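You operate a simulated robot arm through the tools that you are given. There is no shell and no other tool. Be economical: measure what you need, move in short steps, check, and stop when the job is done.

You are at the controls of a simulated two-armed robot. One attempt, no reset.

Task
Pick up the small strainer basket with the smallest size on its label from the top of the cake bench with one hand, pass it to the other hand and put it on the back of the grey bench with a plate rack. Set down upright: small strainer basket.
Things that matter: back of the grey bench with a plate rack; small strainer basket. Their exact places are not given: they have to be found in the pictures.

Only the result counts: the job must be done as asked and must still hold three seconds after the hand-in. Knocking over, shifting, dropping, spilling or breaking anything else fails it.

Robot
Two 7-joint arms with four-finger grippers on one trunk, on a base that drives. Base frame: it is fixed to the floor where the robot stands at the start and does not move with it; the origin is under the middle of the robot, x ahead of it, y to its left, z up; the surface under the hand at the start is at about z = 780. Units: mm, rad, N and s.
The left shoulder is at the start at [40, 181, 1130], the right one opposite. With the tool pointing down near the work surface each hand reaches from about 320 to 840 mm from the robot's upright axis, wherever it stands, measured 20 degrees to its own side. Places, roughly: back of the grey bench with a plate rack (116x20 c [2660, -640, 800]. Payload 3.67 kg a hand.
The tool frame of a hand sits at the grasp point between the pads (the TCP): z along the fingers, y along the line on which they close. The tips reach 28 mm beyond it. The gripper opens to 112 mm. The gripper's body begins 73 mm behind the TCP.
Orientation is that of the tool frame in the base frame, as [roll, pitch, yaw] about the fixed x, y, z axes, in that order (R = Rz(yaw) Ry(pitch) Rx(roll)). With the fingers straight down and closing along the base's y, the tool's x points along the base's -x, its y along +y and its z along -z.

Tools
- The arms move only by the tool play_rows. It takes "left_commands", "right_commands" or both (then of equal length, played together; a hand with none holds still); each is a list of rows, each a list of 7 numbers: the shift along the base's x, y, z in mm, then the turn, a rotation vector about the base's x, y, z in rad, then the opening, from 0 (shut) to 1 (fully open). In form: [[dx, dy, dz, rx, ry, rz, jaw], ...]. A call has 1 to 12 rows; each row shifts and turns the commanded pose from where the row before left it. Rows are played at 5 a second. More than 50 mm and 0.15 rad between two rows, or a gripper value outside its range, and nothing of the call is played. A pose out of reach is approached as far as the arm can. The call stops where the force on the tool passes 40 N (or 10 N more than at its start, if that is more) or the arm is blocked; 0.2 s more then pass. The fingers move at their own pace and stop on an object; they squeeze with about 44 N. The grip force told is the motor's: it shows also when the fingers shut on nothing. Time passes only in rows, and 0.2 s behind the last, so rows that do not move let the fingers close. It gives the time, the measured TCP pose, the force on the tool (base axes), the opening and the grip force at its end, in the units of the frame above (readings bear some noise), with the torque about the TCP (base axes, N m) and any sound that the robot's microphone picked up.
- Cameras (640 x 400 px; columns grow to the right, rows downward): "scene" is now at [101.6, 32.2, 1355.7]; the picture's right is [0.36, -0.93, 0.00], its down [-0.57, -0.22, -0.79] and it looks along [0.74, 0.28, -0.61] (base axes); focal length 280 px, centre (320, 200). "left" rides on the left gripper at [60, 18, -104] in its tool frame; the picture's right is [-0.29, 0.96, 0.00], its down [-0.80, -0.24, -0.55] and it looks along [-0.53, -0.16, 0.83] (tool axes); focal length 234 px, centre (320, 200). "right" rides on the right gripper at [60, -18, -104] in its tool frame; the picture's right is [0.29, 0.96, 0.00], its down [-0.80, 0.24, -0.55] and it looks along [-0.53, 0.16, 0.83] (tool axes); focal length 234 px, centre (320, 200).
- snapshot(camera): a new picture of that camera. The clock stands still meanwhile.
- raise_lower(by): slides the trunk up (or, below 0, down) by that many mm; the arms and the scene camera ride with it, the base frame stays. It gives what a move gives, with no picture.
- roll_base(legs): drives the robot by 1 to 6 legs, each [ahead, left, turn to the left] in mm, mm and rad, along the robot's own axes; the way and the turn of a leg run together, so that a leg with both is an arc; at most 1500 mm and 3.142 rad a leg. The arms and the cameras ride along, it lands a little off, and it stops where it bumps. It gives what a move gives.
- head_to(pan, tilt): turns the head with the scene camera to pan (to the left, within 1.501 rad either way) and tilt (down, from -0.506 to 1.204), counted from straight ahead of the robot. It gives what a move gives.
- measure_at(camera, pixels): for up to 12 pixels [column, row] of the newest picture of that camera ("zoom" is the newest enlarged one), the place [x, y, z] in the base frame of the surface seen there, good to about 2 mm. The clock stands still meanwhile.
- inspect(camera, box): a new picture of the part [left, top, right, bottom] of that camera's present view, enlarged. The clock stands still meanwhile.
- hand_in(): hands the job in; it is judged then, once.

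Work in short steps. Measure before you move; look again where a grasp or a placing could have gone wrong, and mend it. You have 80 turns and 78 pictures in all, those below and enlarged ones among them. Open the grippers and draw the arms clear of the work before you hand the job in, unless the task says otherwise; then end with one line.

The tools are called after "Call:" as name(argument=value, ...) on one line, values as JSON. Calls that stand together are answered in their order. play_rows: Moves the arms, as the interface text tells. Its arguments: {"type":"object","properties":{"left_commands":{"type":"array"},"right_commands":{"type":"array"}},"required":[]} The other tools are called the same way: raise_lower (by) slides the trunk up or down; roll_base (legs) drives the base; head_to (pan, tilt) turns the head that bears the scene camera; snapshot (camera) takes a picture; measure_at (camera, pixels) gives the place of the surface under pixels of a picture; inspect (camera, box) takes an enlarged picture of a part of a camera's view; hand_in () hands the job in.

At the start:

```text
time: 0.0
left_tool_pos: [430.6, 393.3, 1105.0]
left_tcp_rot: [3.139, 0.0, -3.14]
left_wrist_force: [-0.1, -0.2, 0.5]
left_wrist_torque: [-0.02, -0.03, 0.04]
left_width: 112.0
left_gripper_force: 0.0
right_tool_pos: [507.6, 13.2, 1079.6]
right_tcp_rot: [3.141, 0.0, -3.14]
right_wrist_force: [-0.4, 0.4, 0.8]
right_wrist_torque: [0.0, 0.01, 0.0]
right_width: 112.0
right_gripper_force: 0.0
trunk travel left (down, up): [-250.0, 264.0]
robot x, y, heading: [0.3, -0.1, 0.003]
head pan, tilt: [0.367, 0.654]
```

scene: 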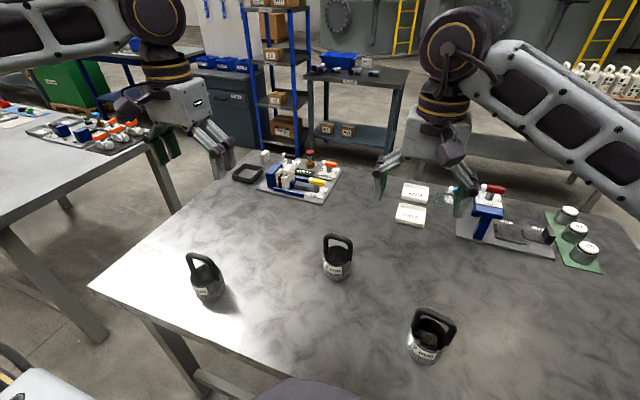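
right: 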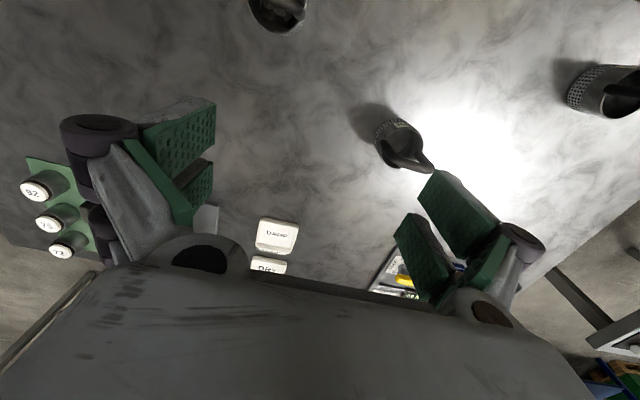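
left: 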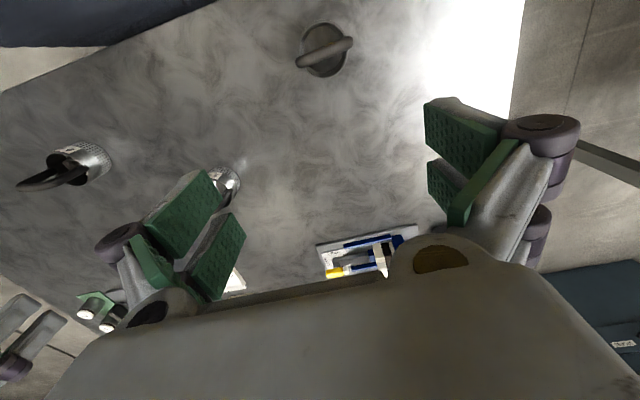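

Three baskets with handles stand on the bench at about (207,283), (337,260) and (425,340). I enlarge them to read their labels.

Call:
inspect(camera="scene", box=[170, 230, 250, 310])

Call:
inspect(camera="scene", box=[300, 220, 380, 300])

Call:
inspect(camera="scene", box=[390, 295, 470, 375])

Call:
measure_at(camera="scene", pixels=[[199, 257], [207, 290], [338, 240], [337, 270], [432, 316], [424, 350], [260, 300], [370, 290], [300, 330], [150, 270]])

```text
5.00 times, centred on (210, 270) of scene
```

zoom: 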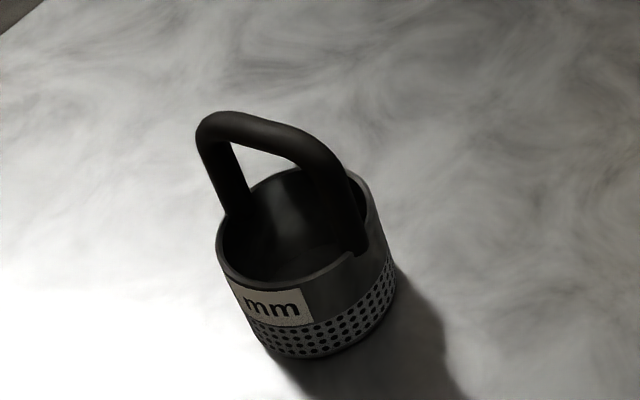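

```text
5.00 times, centred on (340, 260) of scene
```

zoom: 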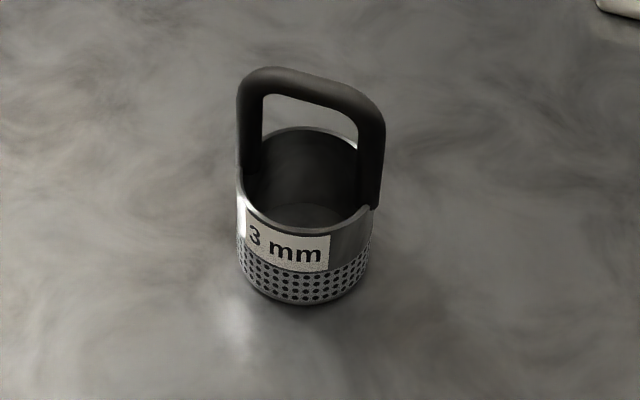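

```text
5.00 times, centred on (430, 335) of scene
```

zoom: 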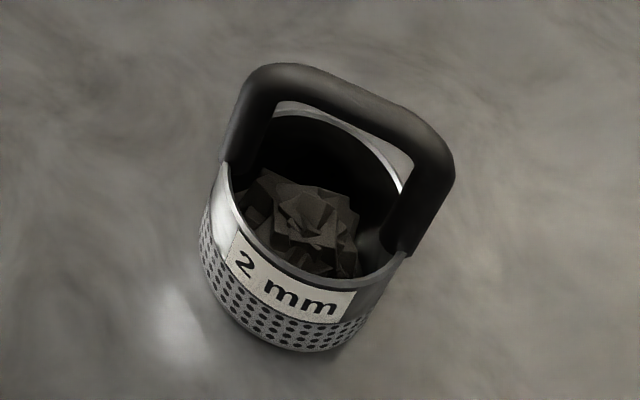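

```text
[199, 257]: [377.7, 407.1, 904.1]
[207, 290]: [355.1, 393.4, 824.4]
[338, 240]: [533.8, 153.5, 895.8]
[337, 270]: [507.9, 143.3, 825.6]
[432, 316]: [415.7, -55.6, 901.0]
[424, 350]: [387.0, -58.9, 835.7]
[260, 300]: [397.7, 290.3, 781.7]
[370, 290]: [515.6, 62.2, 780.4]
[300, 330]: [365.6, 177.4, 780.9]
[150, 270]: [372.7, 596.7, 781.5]
```

The right one reads 2 mm, the middle 3 mm; the left one's digit is hidden on its left side. I bring the left hand's camera to its left side to read it.

Call:
play_rows(left_commands=[[-29, 22, -29, 0, 0, -0.12, 1], [-29, 22, -29, 0, 0, -0.12, 1], [-29, 22, -29, 0, 0, -0.12, 1], [-29, 15, -29, 0, 0, -0.12, 1], [-29, 10, -29, 0, 0, -0.12, 1]])

Call:
snapshot(camera="left")

Call:
head_to(pan=0.0, tilt=0.3)

Call:
snapshot(camera="scene")

```text
time: 1.2
left_tool_pos: [286.1, 484.0, 961.7]
left_tcp_rot: [3.139, 0.003, 2.54]
left_wrist_force: [-0.8, -0.1, -0.5]
left_wrist_torque: [0.0, -0.02, 0.03]
left_width: 111.5
left_gripper_force: 0.0
right_tool_pos: [506.1, 11.9, 1078.7]
right_tcp_rot: [-3.142, 0.001, 3.141]
right_wrist_force: [-0.1, 0.1, 0.3]
right_wrist_torque: [0.04, 0.0, 0.01]
right_width: 112.1
right_gripper_force: 0.0
trunk travel left (down, up): [-250.0, 264.0]
robot x, y, heading: [-5.3, -0.8, -0.001]
head pan, tilt: [0.367, 0.654]
```

```text
71 pictures are left
```

left: 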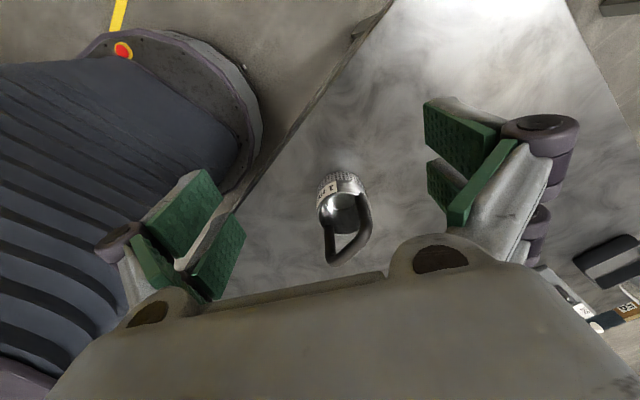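

```text
time: 2.0
left_tool_pos: [287.5, 483.9, 962.0]
left_tcp_rot: [3.139, 0.003, 2.539]
left_wrist_force: [0.0, 1.2, 0.5]
left_wrist_torque: [0.01, 0.01, 0.01]
left_width: 111.8
left_gripper_force: 0.1
right_tool_pos: [506.8, 12.6, 1077.9]
right_tcp_rot: [3.141, 0.0, 3.141]
right_wrist_force: [-0.2, 0.1, -0.2]
right_wrist_torque: [0.0, -0.02, 0.0]
right_width: 112.0
right_gripper_force: 0.1
trunk travel left (down, up): [-250.0, 264.0]
robot x, y, heading: [-0.5, -2.6, 0.002]
head pan, tilt: [0.0, 0.3]
```

```text
70 pictures are left
```

scene: 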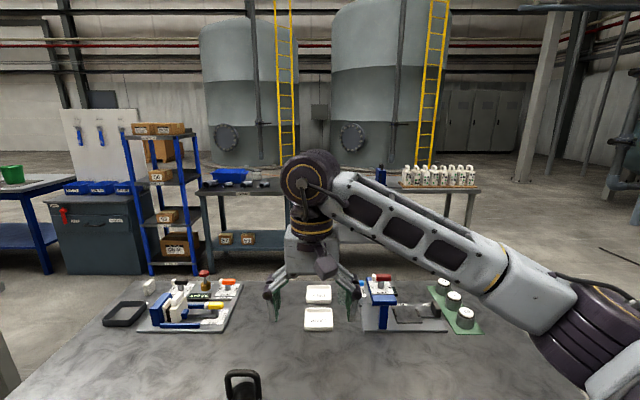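

The basket is at (342,200) in the left picture; I enlarge it. The grey table behind (z≈800, x 2660) is the long one past the bench, which I enlarge too.

Call:
inspect(camera="left", box=[302, 160, 382, 210])

Call:
inspect(camera="scene", box=[190, 140, 510, 340])

Call:
head_to(pan=-0.6, tilt=0.3)

Call:
snapshot(camera="scene")

```text
8.00 times, centred on (342, 185) of left
```

zoom: 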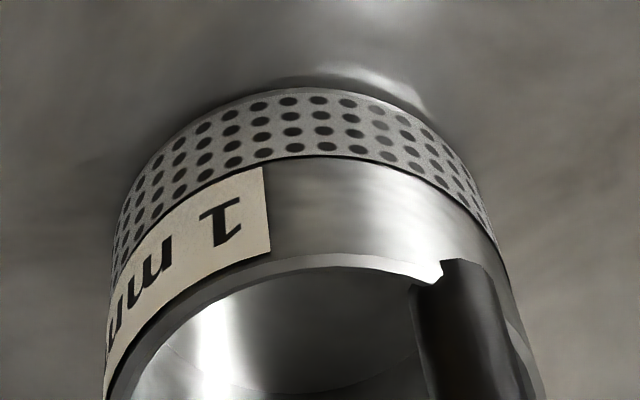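

```text
2.00 times, centred on (350, 240) of scene
```

zoom: 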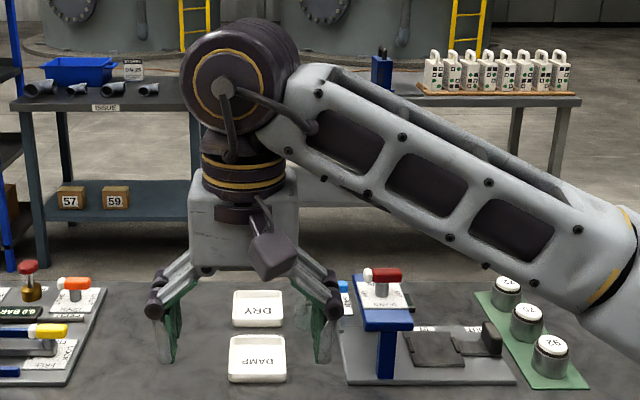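

```text
time: 3.0
left_tool_pos: [288.9, 483.2, 963.6]
left_tcp_rot: [3.141, 0.002, 2.541]
left_wrist_force: [0.7, 0.1, 0.0]
left_wrist_torque: [-0.02, 0.02, -0.01]
left_width: 111.9
left_gripper_force: 0.1
right_tool_pos: [506.4, 12.5, 1078.4]
right_tcp_rot: [3.141, 0.001, -3.141]
right_wrist_force: [0.2, 0.7, 0.4]
right_wrist_torque: [0.0, -0.02, 0.01]
right_width: 112.2
right_gripper_force: 0.0
trunk travel left (down, up): [-250.0, 264.0]
robot x, y, heading: [-1.2, -1.8, -0.006]
head pan, tilt: [-0.6, 0.3]
```

```text
67 pictures are left
```

scene: 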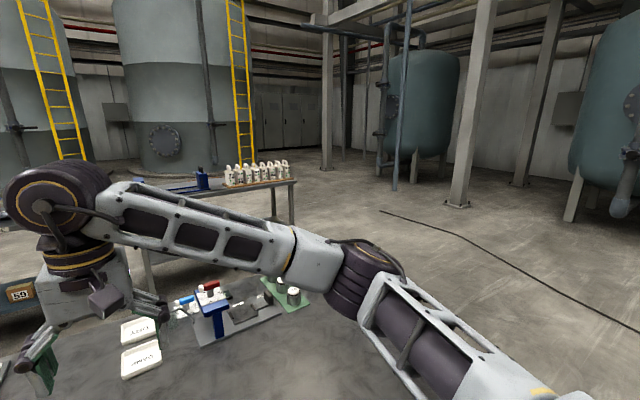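

The left basket is the 1 mm one (smallest). Now I measure the benches ahead to find the one near [2660, -640, 800].

Call:
measure_at(camera="scene", pixels=[[292, 182], [225, 186], [260, 178], [200, 185], [165, 190], [155, 178], [290, 200], [145, 184], [185, 178]])

Call:
inspect(camera="scene", box=[130, 150, 310, 262])

Call:
head_to(pan=1.0, tilt=0.4)

Call:
snapshot(camera="scene")

```text
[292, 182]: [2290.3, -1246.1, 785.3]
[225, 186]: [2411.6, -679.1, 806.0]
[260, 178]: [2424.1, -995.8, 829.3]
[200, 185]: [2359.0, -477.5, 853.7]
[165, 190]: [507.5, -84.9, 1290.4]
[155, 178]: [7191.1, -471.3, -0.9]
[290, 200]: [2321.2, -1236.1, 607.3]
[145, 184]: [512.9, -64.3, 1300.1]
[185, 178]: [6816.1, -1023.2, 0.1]
```

```text
3.56 times, centred on (220, 206) of scene
```

zoom: 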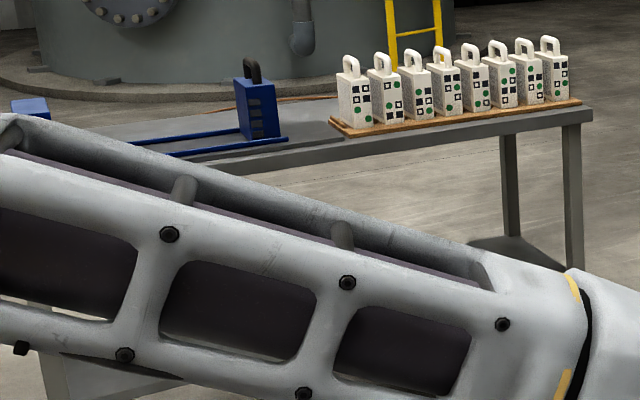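

```text
time: 4.7
left_tool_pos: [287.4, 484.5, 962.8]
left_tcp_rot: [3.141, 0.002, 2.541]
left_wrist_force: [-0.3, -0.8, 0.2]
left_wrist_torque: [0.02, -0.01, 0.0]
left_width: 111.8
left_gripper_force: 0.1
right_tool_pos: [506.8, 12.0, 1078.7]
right_tcp_rot: [3.14, 0.001, 3.141]
right_wrist_force: [0.5, -1.3, 0.1]
right_wrist_torque: [-0.02, -0.02, -0.03]
right_width: 112.1
right_gripper_force: 0.1
trunk travel left (down, up): [-250.0, 264.0]
robot x, y, heading: [-1.3, 1.0, -0.004]
head pan, tilt: [1.0, 0.4]
```

```text
65 pictures are left
```

scene: 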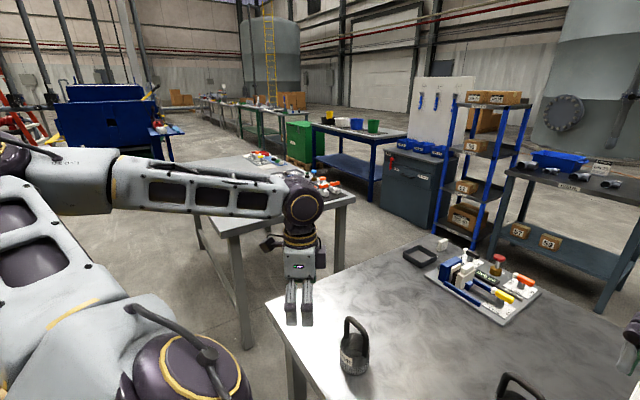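

I'll place it on the back strip of the long grey bench with the white plates (front edge x≈2290). Now I measure the 1 mm basket's geometry in an enlarged scene view from here.

Call:
inspect(camera="scene", box=[322, 305, 386, 385])

Call:
inspect(camera="left", box=[282, 160, 410, 280])

```text
5.00 times, centred on (354, 345) of scene
```

zoom: 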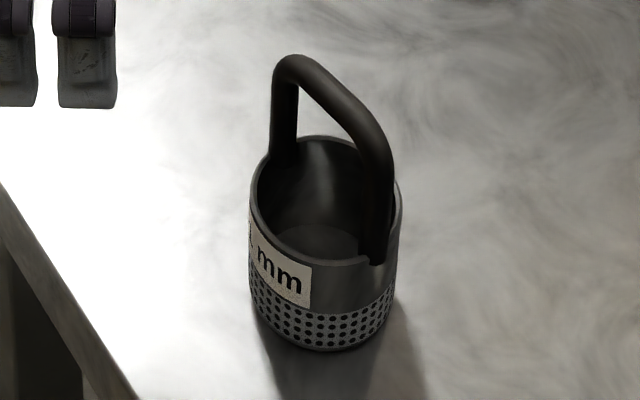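

```text
3.33 times, centred on (346, 220) of left
```

zoom: 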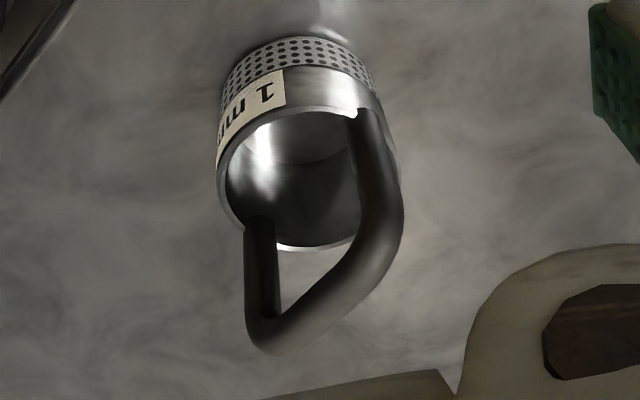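

I measure points on handle, rim and foot of the 1 mm basket in the newest enlargement.

Call:
measure_at(camera="zoom", pixels=[[385, 225], [340, 280], [285, 330], [260, 240], [365, 125], [300, 110], [222, 185], [300, 242], [300, 50], [330, 150], [378, 100], [250, 95]])

```text
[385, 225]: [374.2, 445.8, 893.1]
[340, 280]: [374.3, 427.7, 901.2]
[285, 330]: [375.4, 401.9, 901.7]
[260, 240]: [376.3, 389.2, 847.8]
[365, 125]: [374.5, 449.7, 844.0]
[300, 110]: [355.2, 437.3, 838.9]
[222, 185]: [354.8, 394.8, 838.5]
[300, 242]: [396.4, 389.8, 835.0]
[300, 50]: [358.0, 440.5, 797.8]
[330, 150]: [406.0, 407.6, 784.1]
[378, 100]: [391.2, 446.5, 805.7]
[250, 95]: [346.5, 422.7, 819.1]
```

The 1 mm basket: centre ≈(377,418), radius ≈31, rim z≈839, handle bar along y at x≈375, top z≈902. I tilt the left hand about 40° pointing forward-right to grip the body diagonally beneath the handle, going first to a standoff.

Call:
play_rows(left_commands=[[0, 0, 0, 0, 0, -0.0925, 1], [0, 0, 0, 0, 0, -0.0925, 1], [5, -1, -8, -0.0987, -0.0987, 0, 1], [6, -1, -8, -0.0987, -0.0987, 0, 1], [6, -1, -8, -0.0987, -0.0987, 0, 1], [6, -1, -10, -0.0987, -0.0987, 0, 1], [6, -2, -10, -0.0987, -0.0987, 0, 1]])

Call:
snapshot(camera="left")

Call:
snapshot(camera="scene")

```text
time: 6.3
left_tool_pos: [315.5, 480.5, 916.4]
left_tcp_rot: [-3.14, 0.701, 2.358]
left_wrist_force: [0.1, 0.1, 0.1]
left_wrist_torque: [-0.01, -0.01, 0.01]
left_width: 112.0
left_gripper_force: 0.0
right_tool_pos: [506.3, 13.4, 1079.3]
right_tcp_rot: [3.142, 0.0, -3.141]
right_wrist_force: [0.2, 0.2, -0.1]
right_wrist_torque: [0.01, -0.02, 0.02]
right_width: 112.0
right_gripper_force: 0.1
trunk travel left (down, up): [-250.0, 264.0]
robot x, y, heading: [3.0, 3.5, -0.001]
head pan, tilt: [1.0, 0.4]
```

```text
62 pictures are left
```

left: 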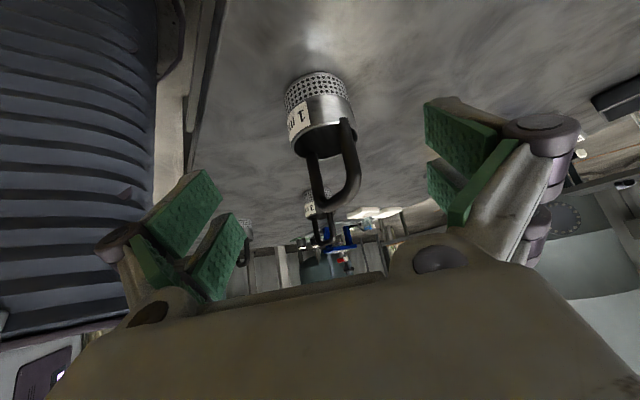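

```text
61 pictures are left
```

scene: 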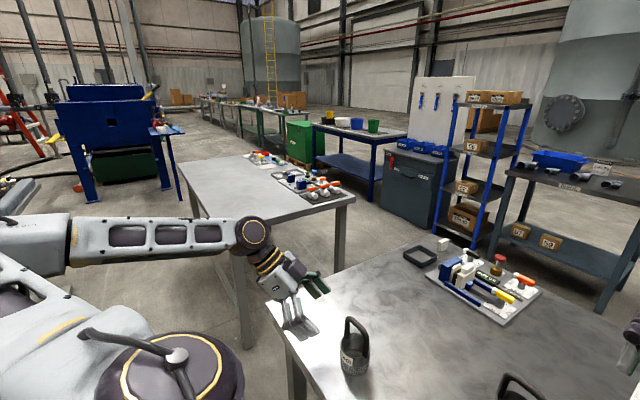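

The tilted hand is lined up (basket between the pads at about column 325). I advance along the tool axis to the body.

Call:
play_rows(left_commands=[[10, -10, -16, 0, 0, 0, 1], [10, -10, -16, 0, 0, 0, 1], [10, -10, -16, 0, 0, 0, 1], [10, -10, -16, 0, 0, 0, 1], [10, -10, -16, 0, 0, 0, 1]])

Call:
snapshot(camera="left")

Call:
inspect(camera="scene", box=[240, 230, 400, 390])

```text
time: 7.5
left_tool_pos: [363.9, 429.3, 835.3]
left_tcp_rot: [-3.138, 0.697, 2.356]
left_wrist_force: [0.6, 0.3, -0.2]
left_wrist_torque: [0.01, -0.01, 0.0]
left_width: 112.0
left_gripper_force: 0.1
right_tool_pos: [506.0, 12.3, 1078.1]
right_tcp_rot: [-3.141, 0.001, -3.141]
right_wrist_force: [0.5, 0.3, -0.5]
right_wrist_torque: [0.0, -0.04, -0.02]
right_width: 112.2
right_gripper_force: 0.1
trunk travel left (down, up): [-250.0, 264.0]
robot x, y, heading: [-2.8, -4.1, -0.004]
head pan, tilt: [1.0, 0.4]
```

```text
60 pictures are left
```

left: 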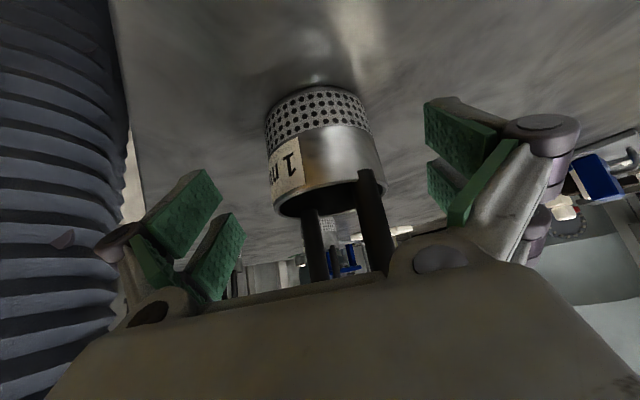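

```text
2.50 times, centred on (320, 310) of scene
```

zoom: 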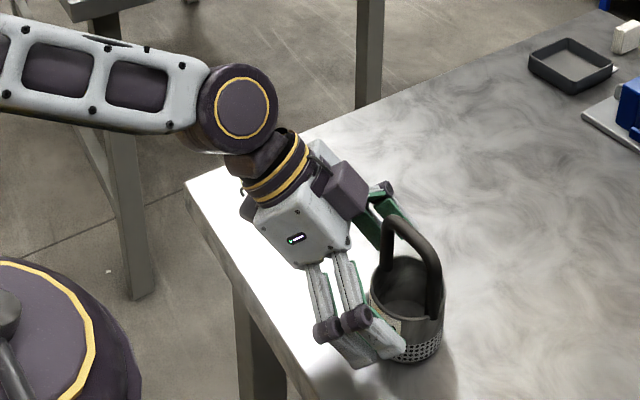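

Hand straddles the basket with the handle clear of the gripper. I go the last 20 mm and close gently by holding still.

Call:
play_rows(left_commands=[[6, -6, -8, 0, 0, 0, 1], [6, -6, -8, 0, 0, 0, 1], [0, 0, 0, 0, 0, 0, 1]])

Call:
inspect(camera="scene", box=[280, 270, 400, 390])

Call:
snapshot(camera="left")

```text
time: 8.3
left_tool_pos: [375.3, 416.9, 821.3]
left_tcp_rot: [-3.141, 0.697, 2.357]
left_wrist_force: [0.4, -0.8, 0.0]
left_wrist_torque: [0.01, 0.01, -0.01]
left_width: 112.1
left_gripper_force: 0.0
right_tool_pos: [506.5, 13.0, 1078.6]
right_tcp_rot: [-3.141, -0.001, 3.141]
right_wrist_force: [0.0, -0.3, -0.8]
right_wrist_torque: [0.02, -0.03, -0.05]
right_width: 111.8
right_gripper_force: 0.0
trunk travel left (down, up): [-250.0, 264.0]
robot x, y, heading: [-1.3, -0.9, 0.006]
head pan, tilt: [1.0, 0.4]
```

```text
3.33 times, centred on (340, 330) of scene
```

zoom: 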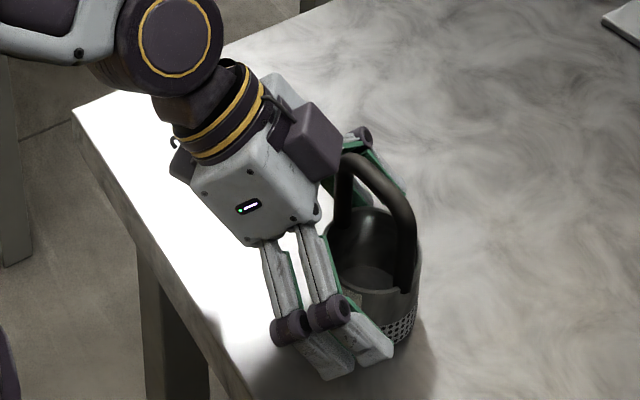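

```text
57 pictures are left
```

left: 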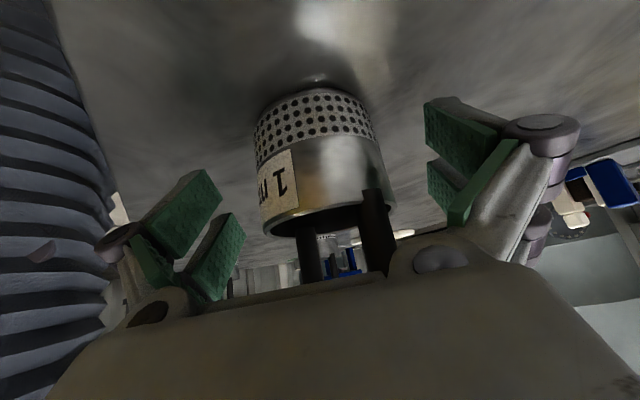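

The handle is close to the dark box on the gripper but there is no contact force. I close the left gripper.

Call:
play_rows(left_commands=[[0, 0, 0, 0, 0, 0, 0.5], [0, 0, 0, 0, 0, 0, 0.3], [0, 0, 0, 0, 0, 0, 0.3], [0, 0, 0, 0, 0, 0, 0.3]])

Call:
snapshot(camera="left")

```text
time: 9.3
left_tool_pos: [375.0, 418.6, 821.0]
left_tcp_rot: [3.141, 0.696, 2.357]
left_wrist_force: [0.0, 1.1, 1.8]
left_wrist_torque: [-0.07, 0.04, 0.0]
left_width: 64.2
left_gripper_force: 43.9
right_tool_pos: [506.0, 12.4, 1077.6]
right_tcp_rot: [-3.141, -0.001, -3.141]
right_wrist_force: [-0.3, -0.2, -0.2]
right_wrist_torque: [0.03, 0.0, -0.01]
right_width: 112.1
right_gripper_force: 0.0
trunk travel left (down, up): [-250.0, 264.0]
robot x, y, heading: [-2.6, 3.4, -0.002]
head pan, tilt: [1.0, 0.4]
```

```text
56 pictures are left
```

left: 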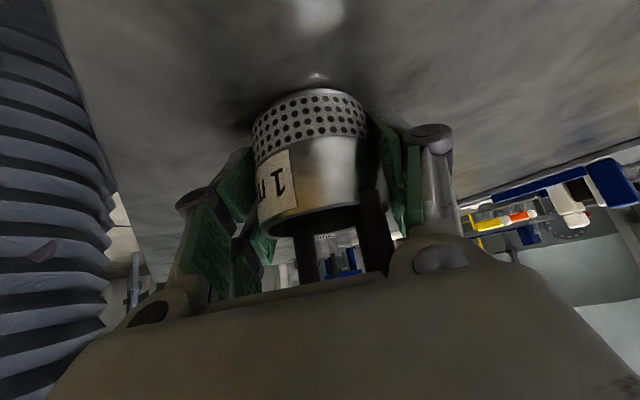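

Gripped at 64.2 mm. I lift 140 mm and bring it to the middle, at about (420,250); meanwhile the right hand rises and turns 90° so its fingers close along x.

Call:
play_rows(left_commands=[[0, 0, 20, 0, 0, 0, 0.3], [0, 0, 30, 0, 0, 0, 0.3], [0, 0, 30, 0, 0, 0, 0.3], [0, 0, 30, 0, 0, 0, 0.3], [0, 0, 30, 0, 0, 0, 0.3], [0, -20, 0, 0, 0, 0, 0.3], [5, -30, 0, 0, 0, 0, 0.3], [10, -30, 0, 0, 0, 0, 0.3], [10, -30, 0, 0, 0, 0, 0.3], [10, -30, 0, 0, 0, 0, 0.3], [10, -30, 0, 0, 0, 0, 0.3], [0, 0, 0, 0, 0, 0, 0.3]], right_commands=[[0, 0, 20, 0, 0, 0.143, 0.6], [0, 0, 20, 0, 0, 0.143, 0.4], [0, 0, 20, 0, 0, 0.143, 0.4], [0, 0, 20, 0, 0, 0.143, 0.4], [0, 0, 20, 0, 0, 0.143, 0.4], [-10, 0, 10, 0, 0, 0.143, 0.4], [-10, 0, 0, 0, 0, 0.143, 0.4], [-10, 0, 0, 0, 0, 0.143, 0.4], [-10, 0, 0, 0, 0, 0.143, 0.4], [-10, 0, 0, 0, 0, 0.143, 0.4], [0, 0, 0, 0, 0, 0.14, 0.4], [0, 0, 0, 0, 0, 0, 0.4]])

Call:
head_to(pan=0.4, tilt=0.6)

Call:
snapshot(camera="scene")

Call:
snapshot(camera="right")

```text
time: 11.9
left_tool_pos: [423.1, 248.1, 959.2]
left_tcp_rot: [-3.139, 0.698, 2.358]
left_wrist_force: [-0.7, -0.1, -2.1]
left_wrist_torque: [0.01, -0.02, -0.01]
left_width: 64.2
left_gripper_force: 44.1
left hand out of reach, approached as far as the arm can: row 11
right_tool_pos: [363.6, 32.3, 1166.0]
right_tcp_rot: [-3.141, 0.001, -1.58]
right_wrist_force: [-0.4, -0.7, 0.3]
right_wrist_torque: [0.01, 0.01, -0.02]
right_width: 44.7
right_gripper_force: 0.0
right hand out of reach, approached as far as the arm can: row 9, 10, 11
trunk travel left (down, up): [-250.0, 264.0]
robot x, y, heading: [0.9, -0.8, -0.005]
head pan, tilt: [1.0, 0.4]
```

```text
time: 12.9
left_tool_pos: [423.7, 248.3, 960.0]
left_tcp_rot: [-3.137, 0.699, 2.359]
left_wrist_force: [-0.8, -0.5, -2.0]
left_wrist_torque: [0.03, 0.03, -0.01]
left_width: 64.0
left_gripper_force: 43.7
right_tool_pos: [365.0, 33.4, 1164.8]
right_tcp_rot: [3.141, 0.002, -1.582]
right_wrist_force: [0.3, 0.0, 0.0]
right_wrist_torque: [0.01, -0.01, -0.01]
right_width: 44.8
right_gripper_force: 0.0
trunk travel left (down, up): [-250.0, 264.0]
robot x, y, heading: [0.3, -1.9, 0.0]
head pan, tilt: [0.4, 0.6]
```

```text
55 pictures are left
```

scene: 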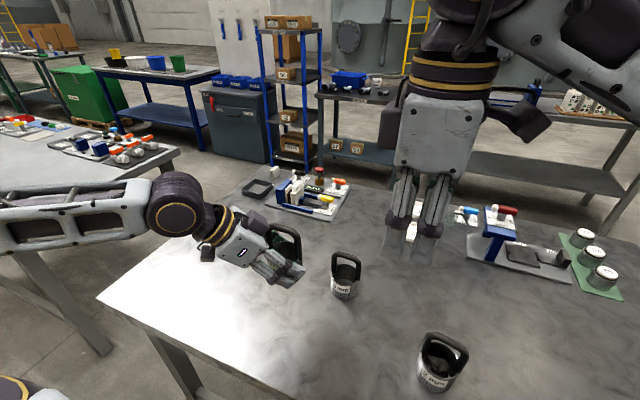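

```text
54 pictures are left
```

right: 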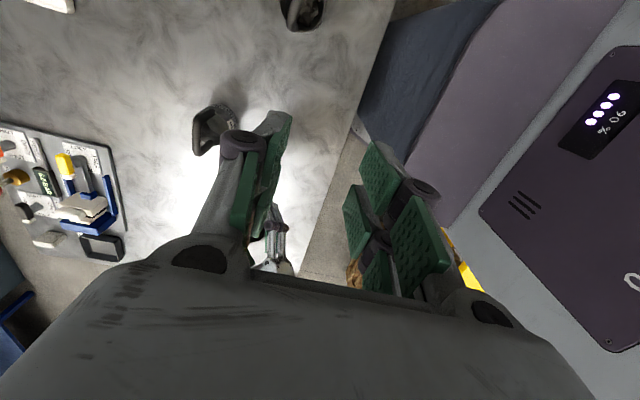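

I check that the basket sits in the left hand, hidden behind the gripper near (290,260).

Call:
snapshot(camera="left")

Call:
inspect(camera="scene", box=[200, 190, 360, 310])

```text
53 pictures are left
```

left: 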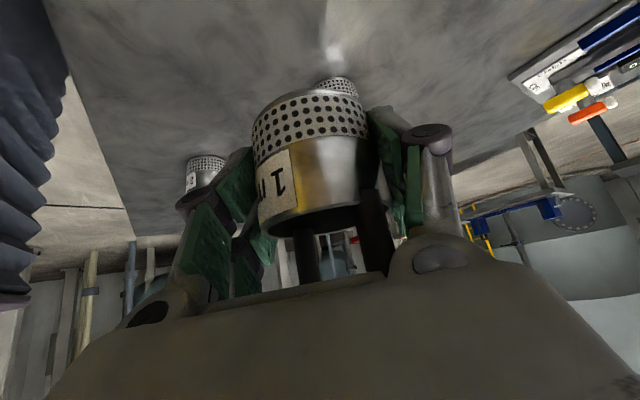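

```text
3.33 times, centred on (280, 250) of scene
```

zoom: 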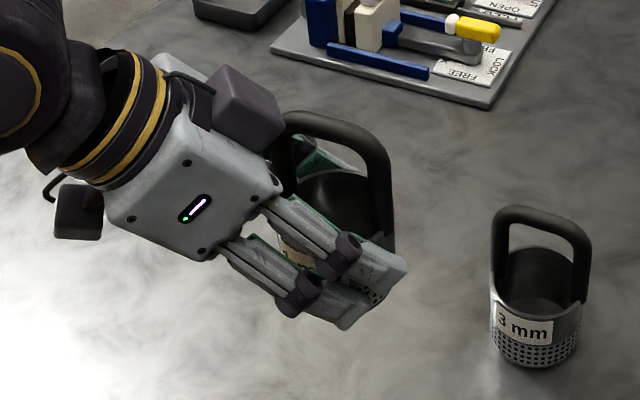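

Held. I measure the handle bar and the dark box on the left gripper to plan the right hand's descent.

Call:
measure_at(camera="zoom", pixels=[[295, 117], [335, 122], [370, 140], [382, 200], [282, 125], [250, 100], [242, 160], [225, 70], [205, 110], [270, 175], [275, 150]])

```text
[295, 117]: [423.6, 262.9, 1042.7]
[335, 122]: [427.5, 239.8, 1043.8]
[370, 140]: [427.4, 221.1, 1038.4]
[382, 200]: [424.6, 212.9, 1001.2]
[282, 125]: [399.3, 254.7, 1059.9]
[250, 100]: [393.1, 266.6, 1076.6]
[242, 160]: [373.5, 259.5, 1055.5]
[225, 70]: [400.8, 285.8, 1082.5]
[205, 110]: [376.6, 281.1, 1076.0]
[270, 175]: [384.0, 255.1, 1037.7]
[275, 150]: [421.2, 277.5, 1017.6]
```

The bar is at x≈427, y 218–270, top z 1044; the box is at y≥255, so I aim at y≈236. The right hand is near its upper reach, so I lower the left hand 70 mm and the right 80 mm and re-read the poses.

Call:
play_rows(left_commands=[[0, 0, -25, 0, 0, 0, 0.3], [0, 0, -25, 0, 0, 0, 0.3], [0, 0, -20, 0, 0, 0, 0.3], [0, 0, 0, 0, 0, 0, 0.3]], right_commands=[[0, 0, -25, 0, 0, 0, 0.4], [0, 0, -25, 0, 0, 0, 0.4], [0, 0, -25, 0, 0, 0, 0.4], [0, 0, 0, 0, 0, 0, 0.4]])

```text
time: 13.9
left_tool_pos: [425.9, 250.3, 890.2]
left_tcp_rot: [-3.141, 0.697, 2.358]
left_wrist_force: [0.2, 1.1, -0.6]
left_wrist_torque: [0.02, 0.03, -0.05]
left_width: 64.3
left_gripper_force: 44.0
right_tool_pos: [365.6, 33.2, 1089.8]
right_tcp_rot: [-3.141, 0.002, -1.572]
right_wrist_force: [0.1, -0.7, -0.4]
right_wrist_torque: [0.01, -0.02, -0.03]
right_width: 44.8
right_gripper_force: 0.1
trunk travel left (down, up): [-250.0, 264.0]
robot x, y, heading: [-0.0, -1.7, -0.002]
head pan, tilt: [0.4, 0.6]
```

Both followed. I move the right hand over the bar at (429,236), keeping z 1090.

Call:
play_rows(right_commands=[[10.5, 34, 0, 0, 0, 0, 0.4], [10.5, 34, 0, 0, 0, 0, 0.4], [10.5, 34, 0, 0, 0, 0, 0.4], [10.5, 34, 0, 0, 0, 0, 0.4], [10.5, 34, 0, 0, 0, 0, 0.4], [10.5, 33, 0, 0, 0, 0, 0.4], [0, 0, 0, 0, 0, 0, 0.4]])

Call:
snapshot(camera="right")

Call:
snapshot(camera="scene")

```text
time: 15.5
left_tool_pos: [425.3, 251.1, 890.6]
left_tcp_rot: [-3.14, 0.698, 2.358]
left_wrist_force: [-0.1, -1.0, -1.5]
left_wrist_torque: [0.01, 0.02, -0.01]
left_width: 64.1
left_gripper_force: 44.0
right_tool_pos: [378.0, 109.5, 1108.5]
right_tcp_rot: [-3.141, 0.001, -1.575]
right_wrist_force: [-0.3, -0.2, -0.1]
right_wrist_torque: [0.01, -0.01, -0.01]
right_width: 44.8
right_gripper_force: 0.1
right hand out of reach, approached as far as the arm can: row 2, 3, 4, 5, 6
trunk travel left (down, up): [-250.0, 264.0]
robot x, y, heading: [-2.9, 0.3, -0.0]
head pan, tilt: [0.4, 0.6]
```

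```text
51 pictures are left
```

right: 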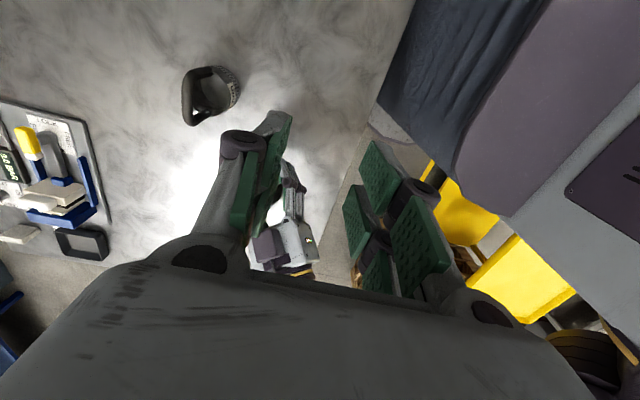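

```text
50 pictures are left
```

scene: 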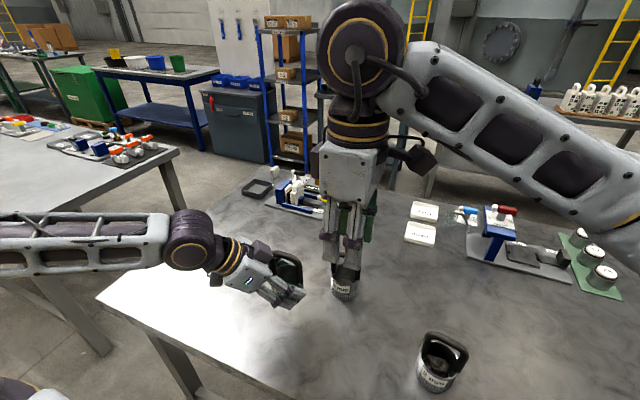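

The right hand can't reach that far left with this orientation. I back it off to the right, raise the left hand and bring the basket to about y=75.

Call:
play_rows(right_commands=[[5, -40, 0, 0, 0, 0, 0.4], [5, -40, 0, 0, 0, 0, 0.4], [5, -40, 0, 0, 0, 0, 0.4], [5, -40, 0, 0, 0, 0, 0.4], [0, -40, 0, 0, 0, 0, 0.4]])

Call:
play_rows(left_commands=[[0, 0, 35, 0, 0, 0, 0.3], [0, 0, 35, 0, 0, 0, 0.3], [0, -30, 0, 0, 0, 0, 0.3], [0, -30, 0, 0, 0, 0, 0.3], [0, -30, 0, 0, 0, 0, 0.3], [0, -30, 0, 0, 0, 0, 0.3], [0, -30, 0, 0, 0, 0, 0.3], [0, -25, 0, 0, 0, 0, 0.3], [0, 0, -30, 0, 0, 0, 0.3], [0, 0, -30, 0, 0, 0, 0.3], [0, 0, 0, 0, 0, 0, 0.3]])

```text
time: 16.7
left_tool_pos: [424.5, 250.1, 890.3]
left_tcp_rot: [-3.141, 0.698, 2.358]
left_wrist_force: [0.0, -0.3, -1.3]
left_wrist_torque: [0.01, -0.02, 0.05]
left_width: 64.3
left_gripper_force: 44.1
right_tool_pos: [334.5, -70.9, 1104.3]
right_tcp_rot: [-3.141, 0.0, -1.577]
right_wrist_force: [-0.6, -0.4, 0.5]
right_wrist_torque: [0.04, -0.03, -0.01]
right_width: 44.9
right_gripper_force: 0.0
right hand out of reach, approached as far as the arm can: row 1, 2, 3, 4, 5
trunk travel left (down, up): [-250.0, 264.0]
robot x, y, heading: [-1.5, -1.7, -0.001]
head pan, tilt: [0.4, 0.6]
```

```text
time: 19.1
left_tool_pos: [435.5, 75.5, 901.4]
left_tcp_rot: [3.141, 0.696, 2.357]
left_wrist_force: [-0.5, 0.9, -0.6]
left_wrist_torque: [-0.01, -0.02, -0.01]
left_width: 64.0
left_gripper_force: 43.7
left hand out of reach, approached as far as the arm can: row 3, 4
right_tool_pos: [333.4, -69.2, 1102.9]
right_tcp_rot: [3.141, -0.001, -1.577]
right_wrist_force: [-1.2, 0.3, 0.1]
right_wrist_torque: [0.01, 0.01, 0.0]
right_width: 44.8
right_gripper_force: 0.0
trunk travel left (down, up): [-250.0, 264.0]
robot x, y, heading: [-2.7, 0.2, 0.005]
head pan, tilt: [0.4, 0.6]
```

The right arm is limited by the 90° turn. I turn everything by −45°: left hand (pointing straight right, with the basket) and right hand back by 45°, which keeps their relation but eases the right wrist.

Call:
play_rows(left_commands=[[-5, 0, 15, 0, 0, 0, 0.3], [-5, 0, 15, 0, 0, -0.131, 0.3], [-5, 0, 0, 0, 0, -0.131, 0.3], [-5, 0, 0, 0, 0, -0.131, 0.3], [0, 0, 0, 0, 0, -0.131, 0.3], [0, 0, 0, 0, 0, -0.131, 0.3], [0, 0, 0, 0, 0, -0.13, 0.3], [0, 0, 0, 0, 0, 0, 0.3]], right_commands=[[0, -10, 0, 0, 0, -0.131, 0.4], [0, -10, 0, 0, 0, -0.131, 0.4], [0, 0, 0, 0, 0, -0.131, 0.4], [10, 0, 0, 0, 0, -0.131, 0.4], [20, 0, 0, 0, 0, -0.131, 0.4], [20, 0, 0, 0, 0, -0.13, 0.4], [20, 0, 0, 0, 0, 0, 0.4], [0, 0, 0, 0, 0, 0, 0.4]])

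Call:
snapshot(camera="scene")

```text
time: 20.9
left_tool_pos: [415.0, 75.4, 930.4]
left_tcp_rot: [3.141, 0.7, 1.571]
left_wrist_force: [-0.5, 0.0, -1.1]
left_wrist_torque: [0.05, 0.02, 0.05]
left_width: 63.9
left_gripper_force: 44.5
right_tool_pos: [404.1, -89.5, 1102.6]
right_tcp_rot: [3.141, 0.001, -2.358]
right_wrist_force: [0.1, -0.4, -0.1]
right_wrist_torque: [0.0, -0.03, 0.01]
right_width: 44.7
right_gripper_force: 0.0
trunk travel left (down, up): [-250.0, 264.0]
robot x, y, heading: [1.7, 1.0, -0.001]
head pan, tilt: [0.4, 0.6]
```

```text
49 pictures are left
```

scene: 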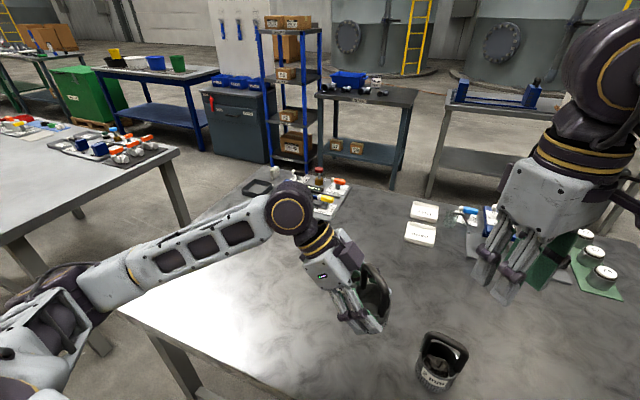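

All reached. I move the right hand over the bar at about (409,65), tips still above everything, then measure.

Call:
play_rows(right_commands=[[1, 30, 0, 0, 0, 0, 0.4], [1, 30, 0, 0, 0, 0, 0.4], [1, 32, 0, 0, 0, 0, 0.4], [1, 32, 0, 0, 0, 0, 0.4], [1, 30, 0, 0, 0, 0, 0.4], [0, 0, 0, 0, 0, 0, 0.4]])

Call:
head_to(pan=0.15, tilt=0.75)

Call:
snapshot(camera="scene")

Call:
snapshot(camera="right")

```text
time: 22.3
left_tool_pos: [415.9, 75.0, 930.4]
left_tcp_rot: [-3.14, 0.699, 1.573]
left_wrist_force: [-0.1, 0.0, -1.7]
left_wrist_torque: [0.02, 0.0, 0.01]
left_width: 64.1
left_gripper_force: 43.8
right_tool_pos: [408.9, 64.7, 1102.4]
right_tcp_rot: [-3.14, -0.001, -2.357]
right_wrist_force: [0.0, -0.1, 0.3]
right_wrist_torque: [0.04, 0.01, 0.03]
right_width: 44.8
right_gripper_force: 0.0
trunk travel left (down, up): [-250.0, 264.0]
robot x, y, heading: [-0.4, -1.3, 0.001]
head pan, tilt: [0.4, 0.6]
```

```text
time: 23.1
left_tool_pos: [414.8, 75.7, 931.2]
left_tcp_rot: [-3.139, 0.696, 1.574]
left_wrist_force: [-0.3, -0.3, -1.4]
left_wrist_torque: [0.0, 0.02, -0.03]
left_width: 63.8
left_gripper_force: 44.1
right_tool_pos: [407.9, 65.5, 1102.0]
right_tcp_rot: [3.142, 0.0, -2.359]
right_wrist_force: [0.4, -0.1, 0.0]
right_wrist_torque: [0.03, 0.01, -0.01]
right_width: 45.0
right_gripper_force: 0.1
trunk travel left (down, up): [-250.0, 264.0]
robot x, y, heading: [-0.5, -0.1, 0.002]
head pan, tilt: [0.15, 0.75]
```

```text
48 pictures are left
```

scene: 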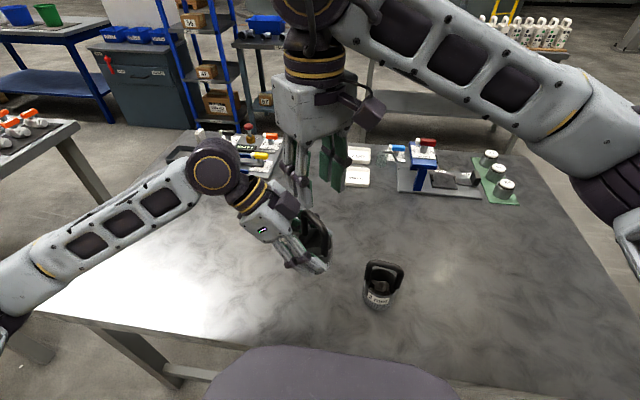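

```text
47 pictures are left
```

right: 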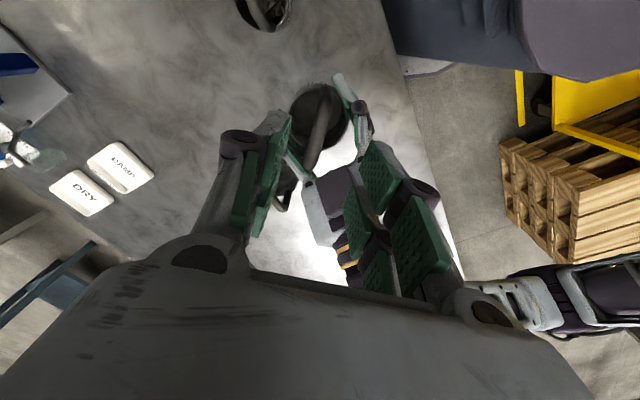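

The bar appears at (320,120) where the TCP descends. I enlarge to check the clearance between the left gripper's box at (335,190) and the right finger.

Call:
inspect(camera="right", box=[230, 60, 450, 270])

Call:
inspect(camera="scene", box=[230, 130, 380, 290])

```text
1.90 times, centred on (340, 165) of right
```

zoom: 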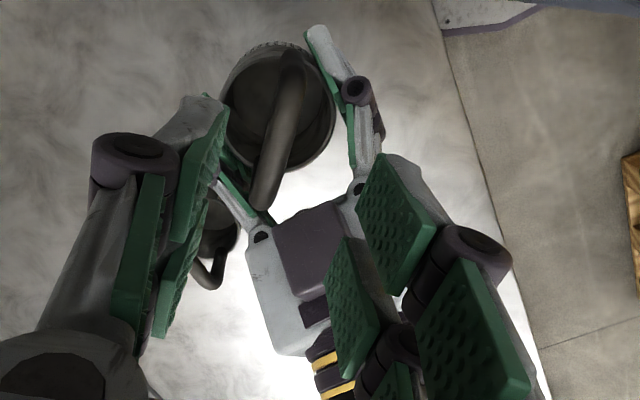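

```text
2.50 times, centred on (305, 210) of scene
```

zoom: 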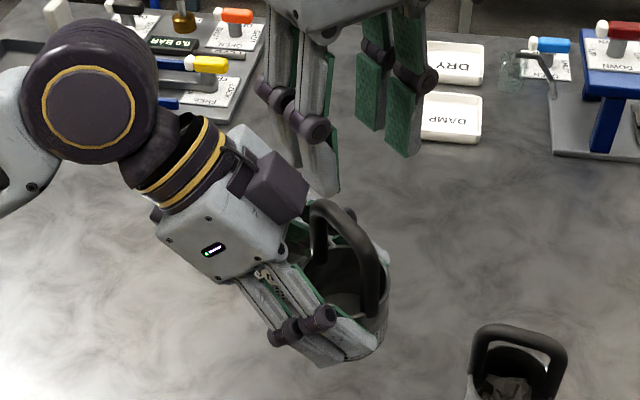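

I measure the bar and the box in the scene enlargement.

Call:
measure_at(camera="zoom", pixels=[[316, 206], [335, 212], [352, 226], [368, 243], [377, 265], [300, 195], [280, 155], [250, 180], [305, 185], [290, 215], [325, 185], [400, 152]])

```text
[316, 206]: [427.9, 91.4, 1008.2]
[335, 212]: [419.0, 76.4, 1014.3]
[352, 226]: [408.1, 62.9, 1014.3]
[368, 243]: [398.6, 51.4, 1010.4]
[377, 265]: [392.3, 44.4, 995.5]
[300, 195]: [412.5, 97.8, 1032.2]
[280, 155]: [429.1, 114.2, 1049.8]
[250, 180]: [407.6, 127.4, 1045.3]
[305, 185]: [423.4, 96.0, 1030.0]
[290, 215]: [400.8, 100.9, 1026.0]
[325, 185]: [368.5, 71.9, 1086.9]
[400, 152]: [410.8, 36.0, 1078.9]
```

The box is ≥9 mm clear of the finger's edge; I shift 4 mm further away along the bar and descend to TCP z≈1010 around the bar.

Call:
play_rows(right_commands=[[-3, -4, 0, 0, 0, 0, 0.4], [0, 0, -20, 0, 0, 0, 0.4], [0, 0, -20, 0, 0, 0, 0.4], [0, 0, -20, 0, 0, 0, 0.4], [0, 0, -20, 0, 0, 0, 0.4], [0, 0, -12, 0, 0, 0, 0.4], [0, 0, 0, 0, 0, 0, 0.4]])

Call:
inspect(camera="scene", box=[230, 130, 380, 290])

Call:
inspect(camera="right", box=[230, 60, 450, 270])

```text
time: 24.7
left_tool_pos: [415.9, 75.9, 930.2]
left_tcp_rot: [3.141, 0.698, 1.573]
left_wrist_force: [2.7, 18.9, -12.8]
left_wrist_torque: [-2.22, 0.09, -0.33]
left_width: 64.1
left_gripper_force: 44.3
right_tool_pos: [405.4, 59.2, 1008.9]
right_tcp_rot: [3.141, 0.0, -2.359]
right_wrist_force: [-2.9, -17.8, 12.3]
right_wrist_torque: [0.99, -0.01, 0.22]
right_width: 60.2
right_gripper_force: 0.0
trunk travel left (down, up): [-250.0, 264.0]
robot x, y, heading: [-1.2, 1.6, -0.002]
head pan, tilt: [0.15, 0.75]
```

```text
2.50 times, centred on (305, 210) of scene
```

zoom: 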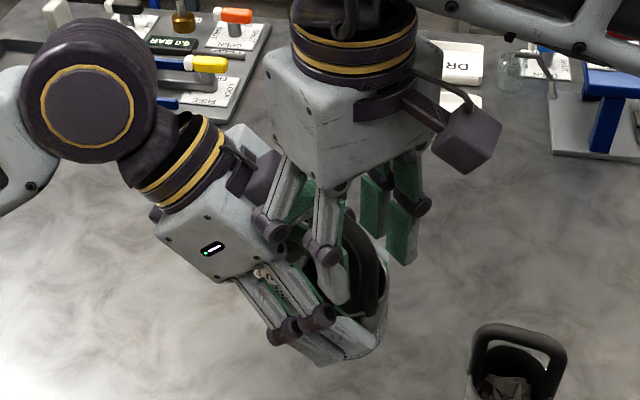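

```text
1.90 times, centred on (340, 165) of right
```

zoom: 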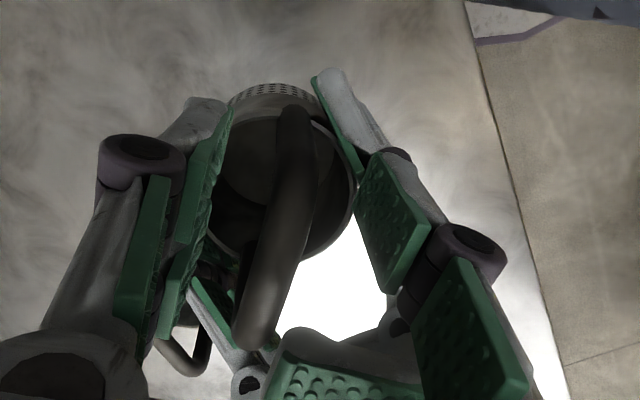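

Contact: 18 N sideways, a right knuckle pressing on the left gripper's box. I back straight up, then tilt the right hand about 0.4 rad leaning away from the box.

Call:
play_rows(right_commands=[[0, 0, 15, 0, 0, 0, 0.4], [0, 0, 20, 0, 0, 0, 0.4], [0, 0, 20, 0, 0, 0, 0.4], [0, 0, 20, 0, 0, 0, 0.4], [0, 0, 20, 0, 0, 0, 0.4], [-9, -8, 0, 0.094, -0.094, 0, 0.4], [-8, -8, 0, 0.094, -0.094, 0, 0.4], [-8, -8, 0, 0.094, -0.094, 0, 0.4], [0, 0, 0, 0, 0, 0, 0.4]])

Call:
inspect(camera="scene", box=[230, 130, 380, 290])

Call:
snapshot(camera="right")

```text
time: 26.7
left_tool_pos: [415.9, 76.0, 929.5]
left_tcp_rot: [-3.14, 0.701, 1.571]
left_wrist_force: [0.5, 0.2, -2.1]
left_wrist_torque: [-0.01, -0.01, -0.05]
left_width: 63.9
left_gripper_force: 43.3
right_tool_pos: [382.4, 38.1, 1106.0]
right_tcp_rot: [3.141, 0.398, -2.358]
right_wrist_force: [-0.3, 0.3, -0.7]
right_wrist_torque: [-0.04, -0.02, 0.01]
right_width: 44.9
right_gripper_force: 0.0
trunk travel left (down, up): [-250.0, 264.0]
robot x, y, heading: [-1.1, -0.8, 0.001]
head pan, tilt: [0.15, 0.75]
```

```text
2.50 times, centred on (305, 210) of scene
```

zoom: 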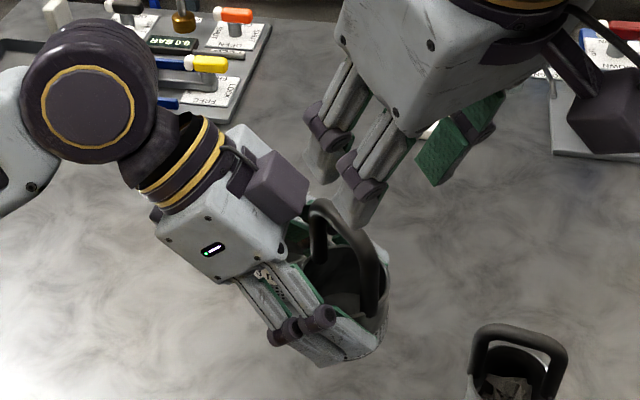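

```text
41 pictures are left
```

right: 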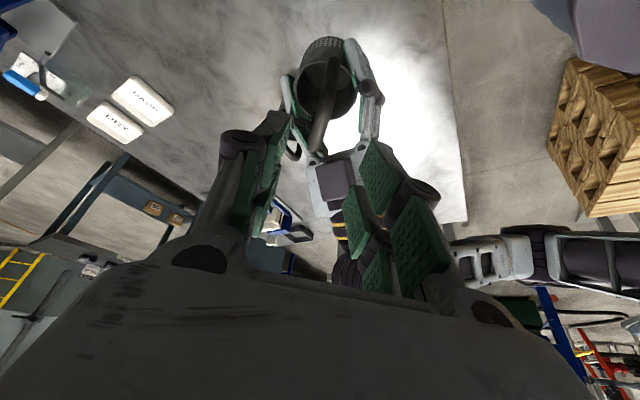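

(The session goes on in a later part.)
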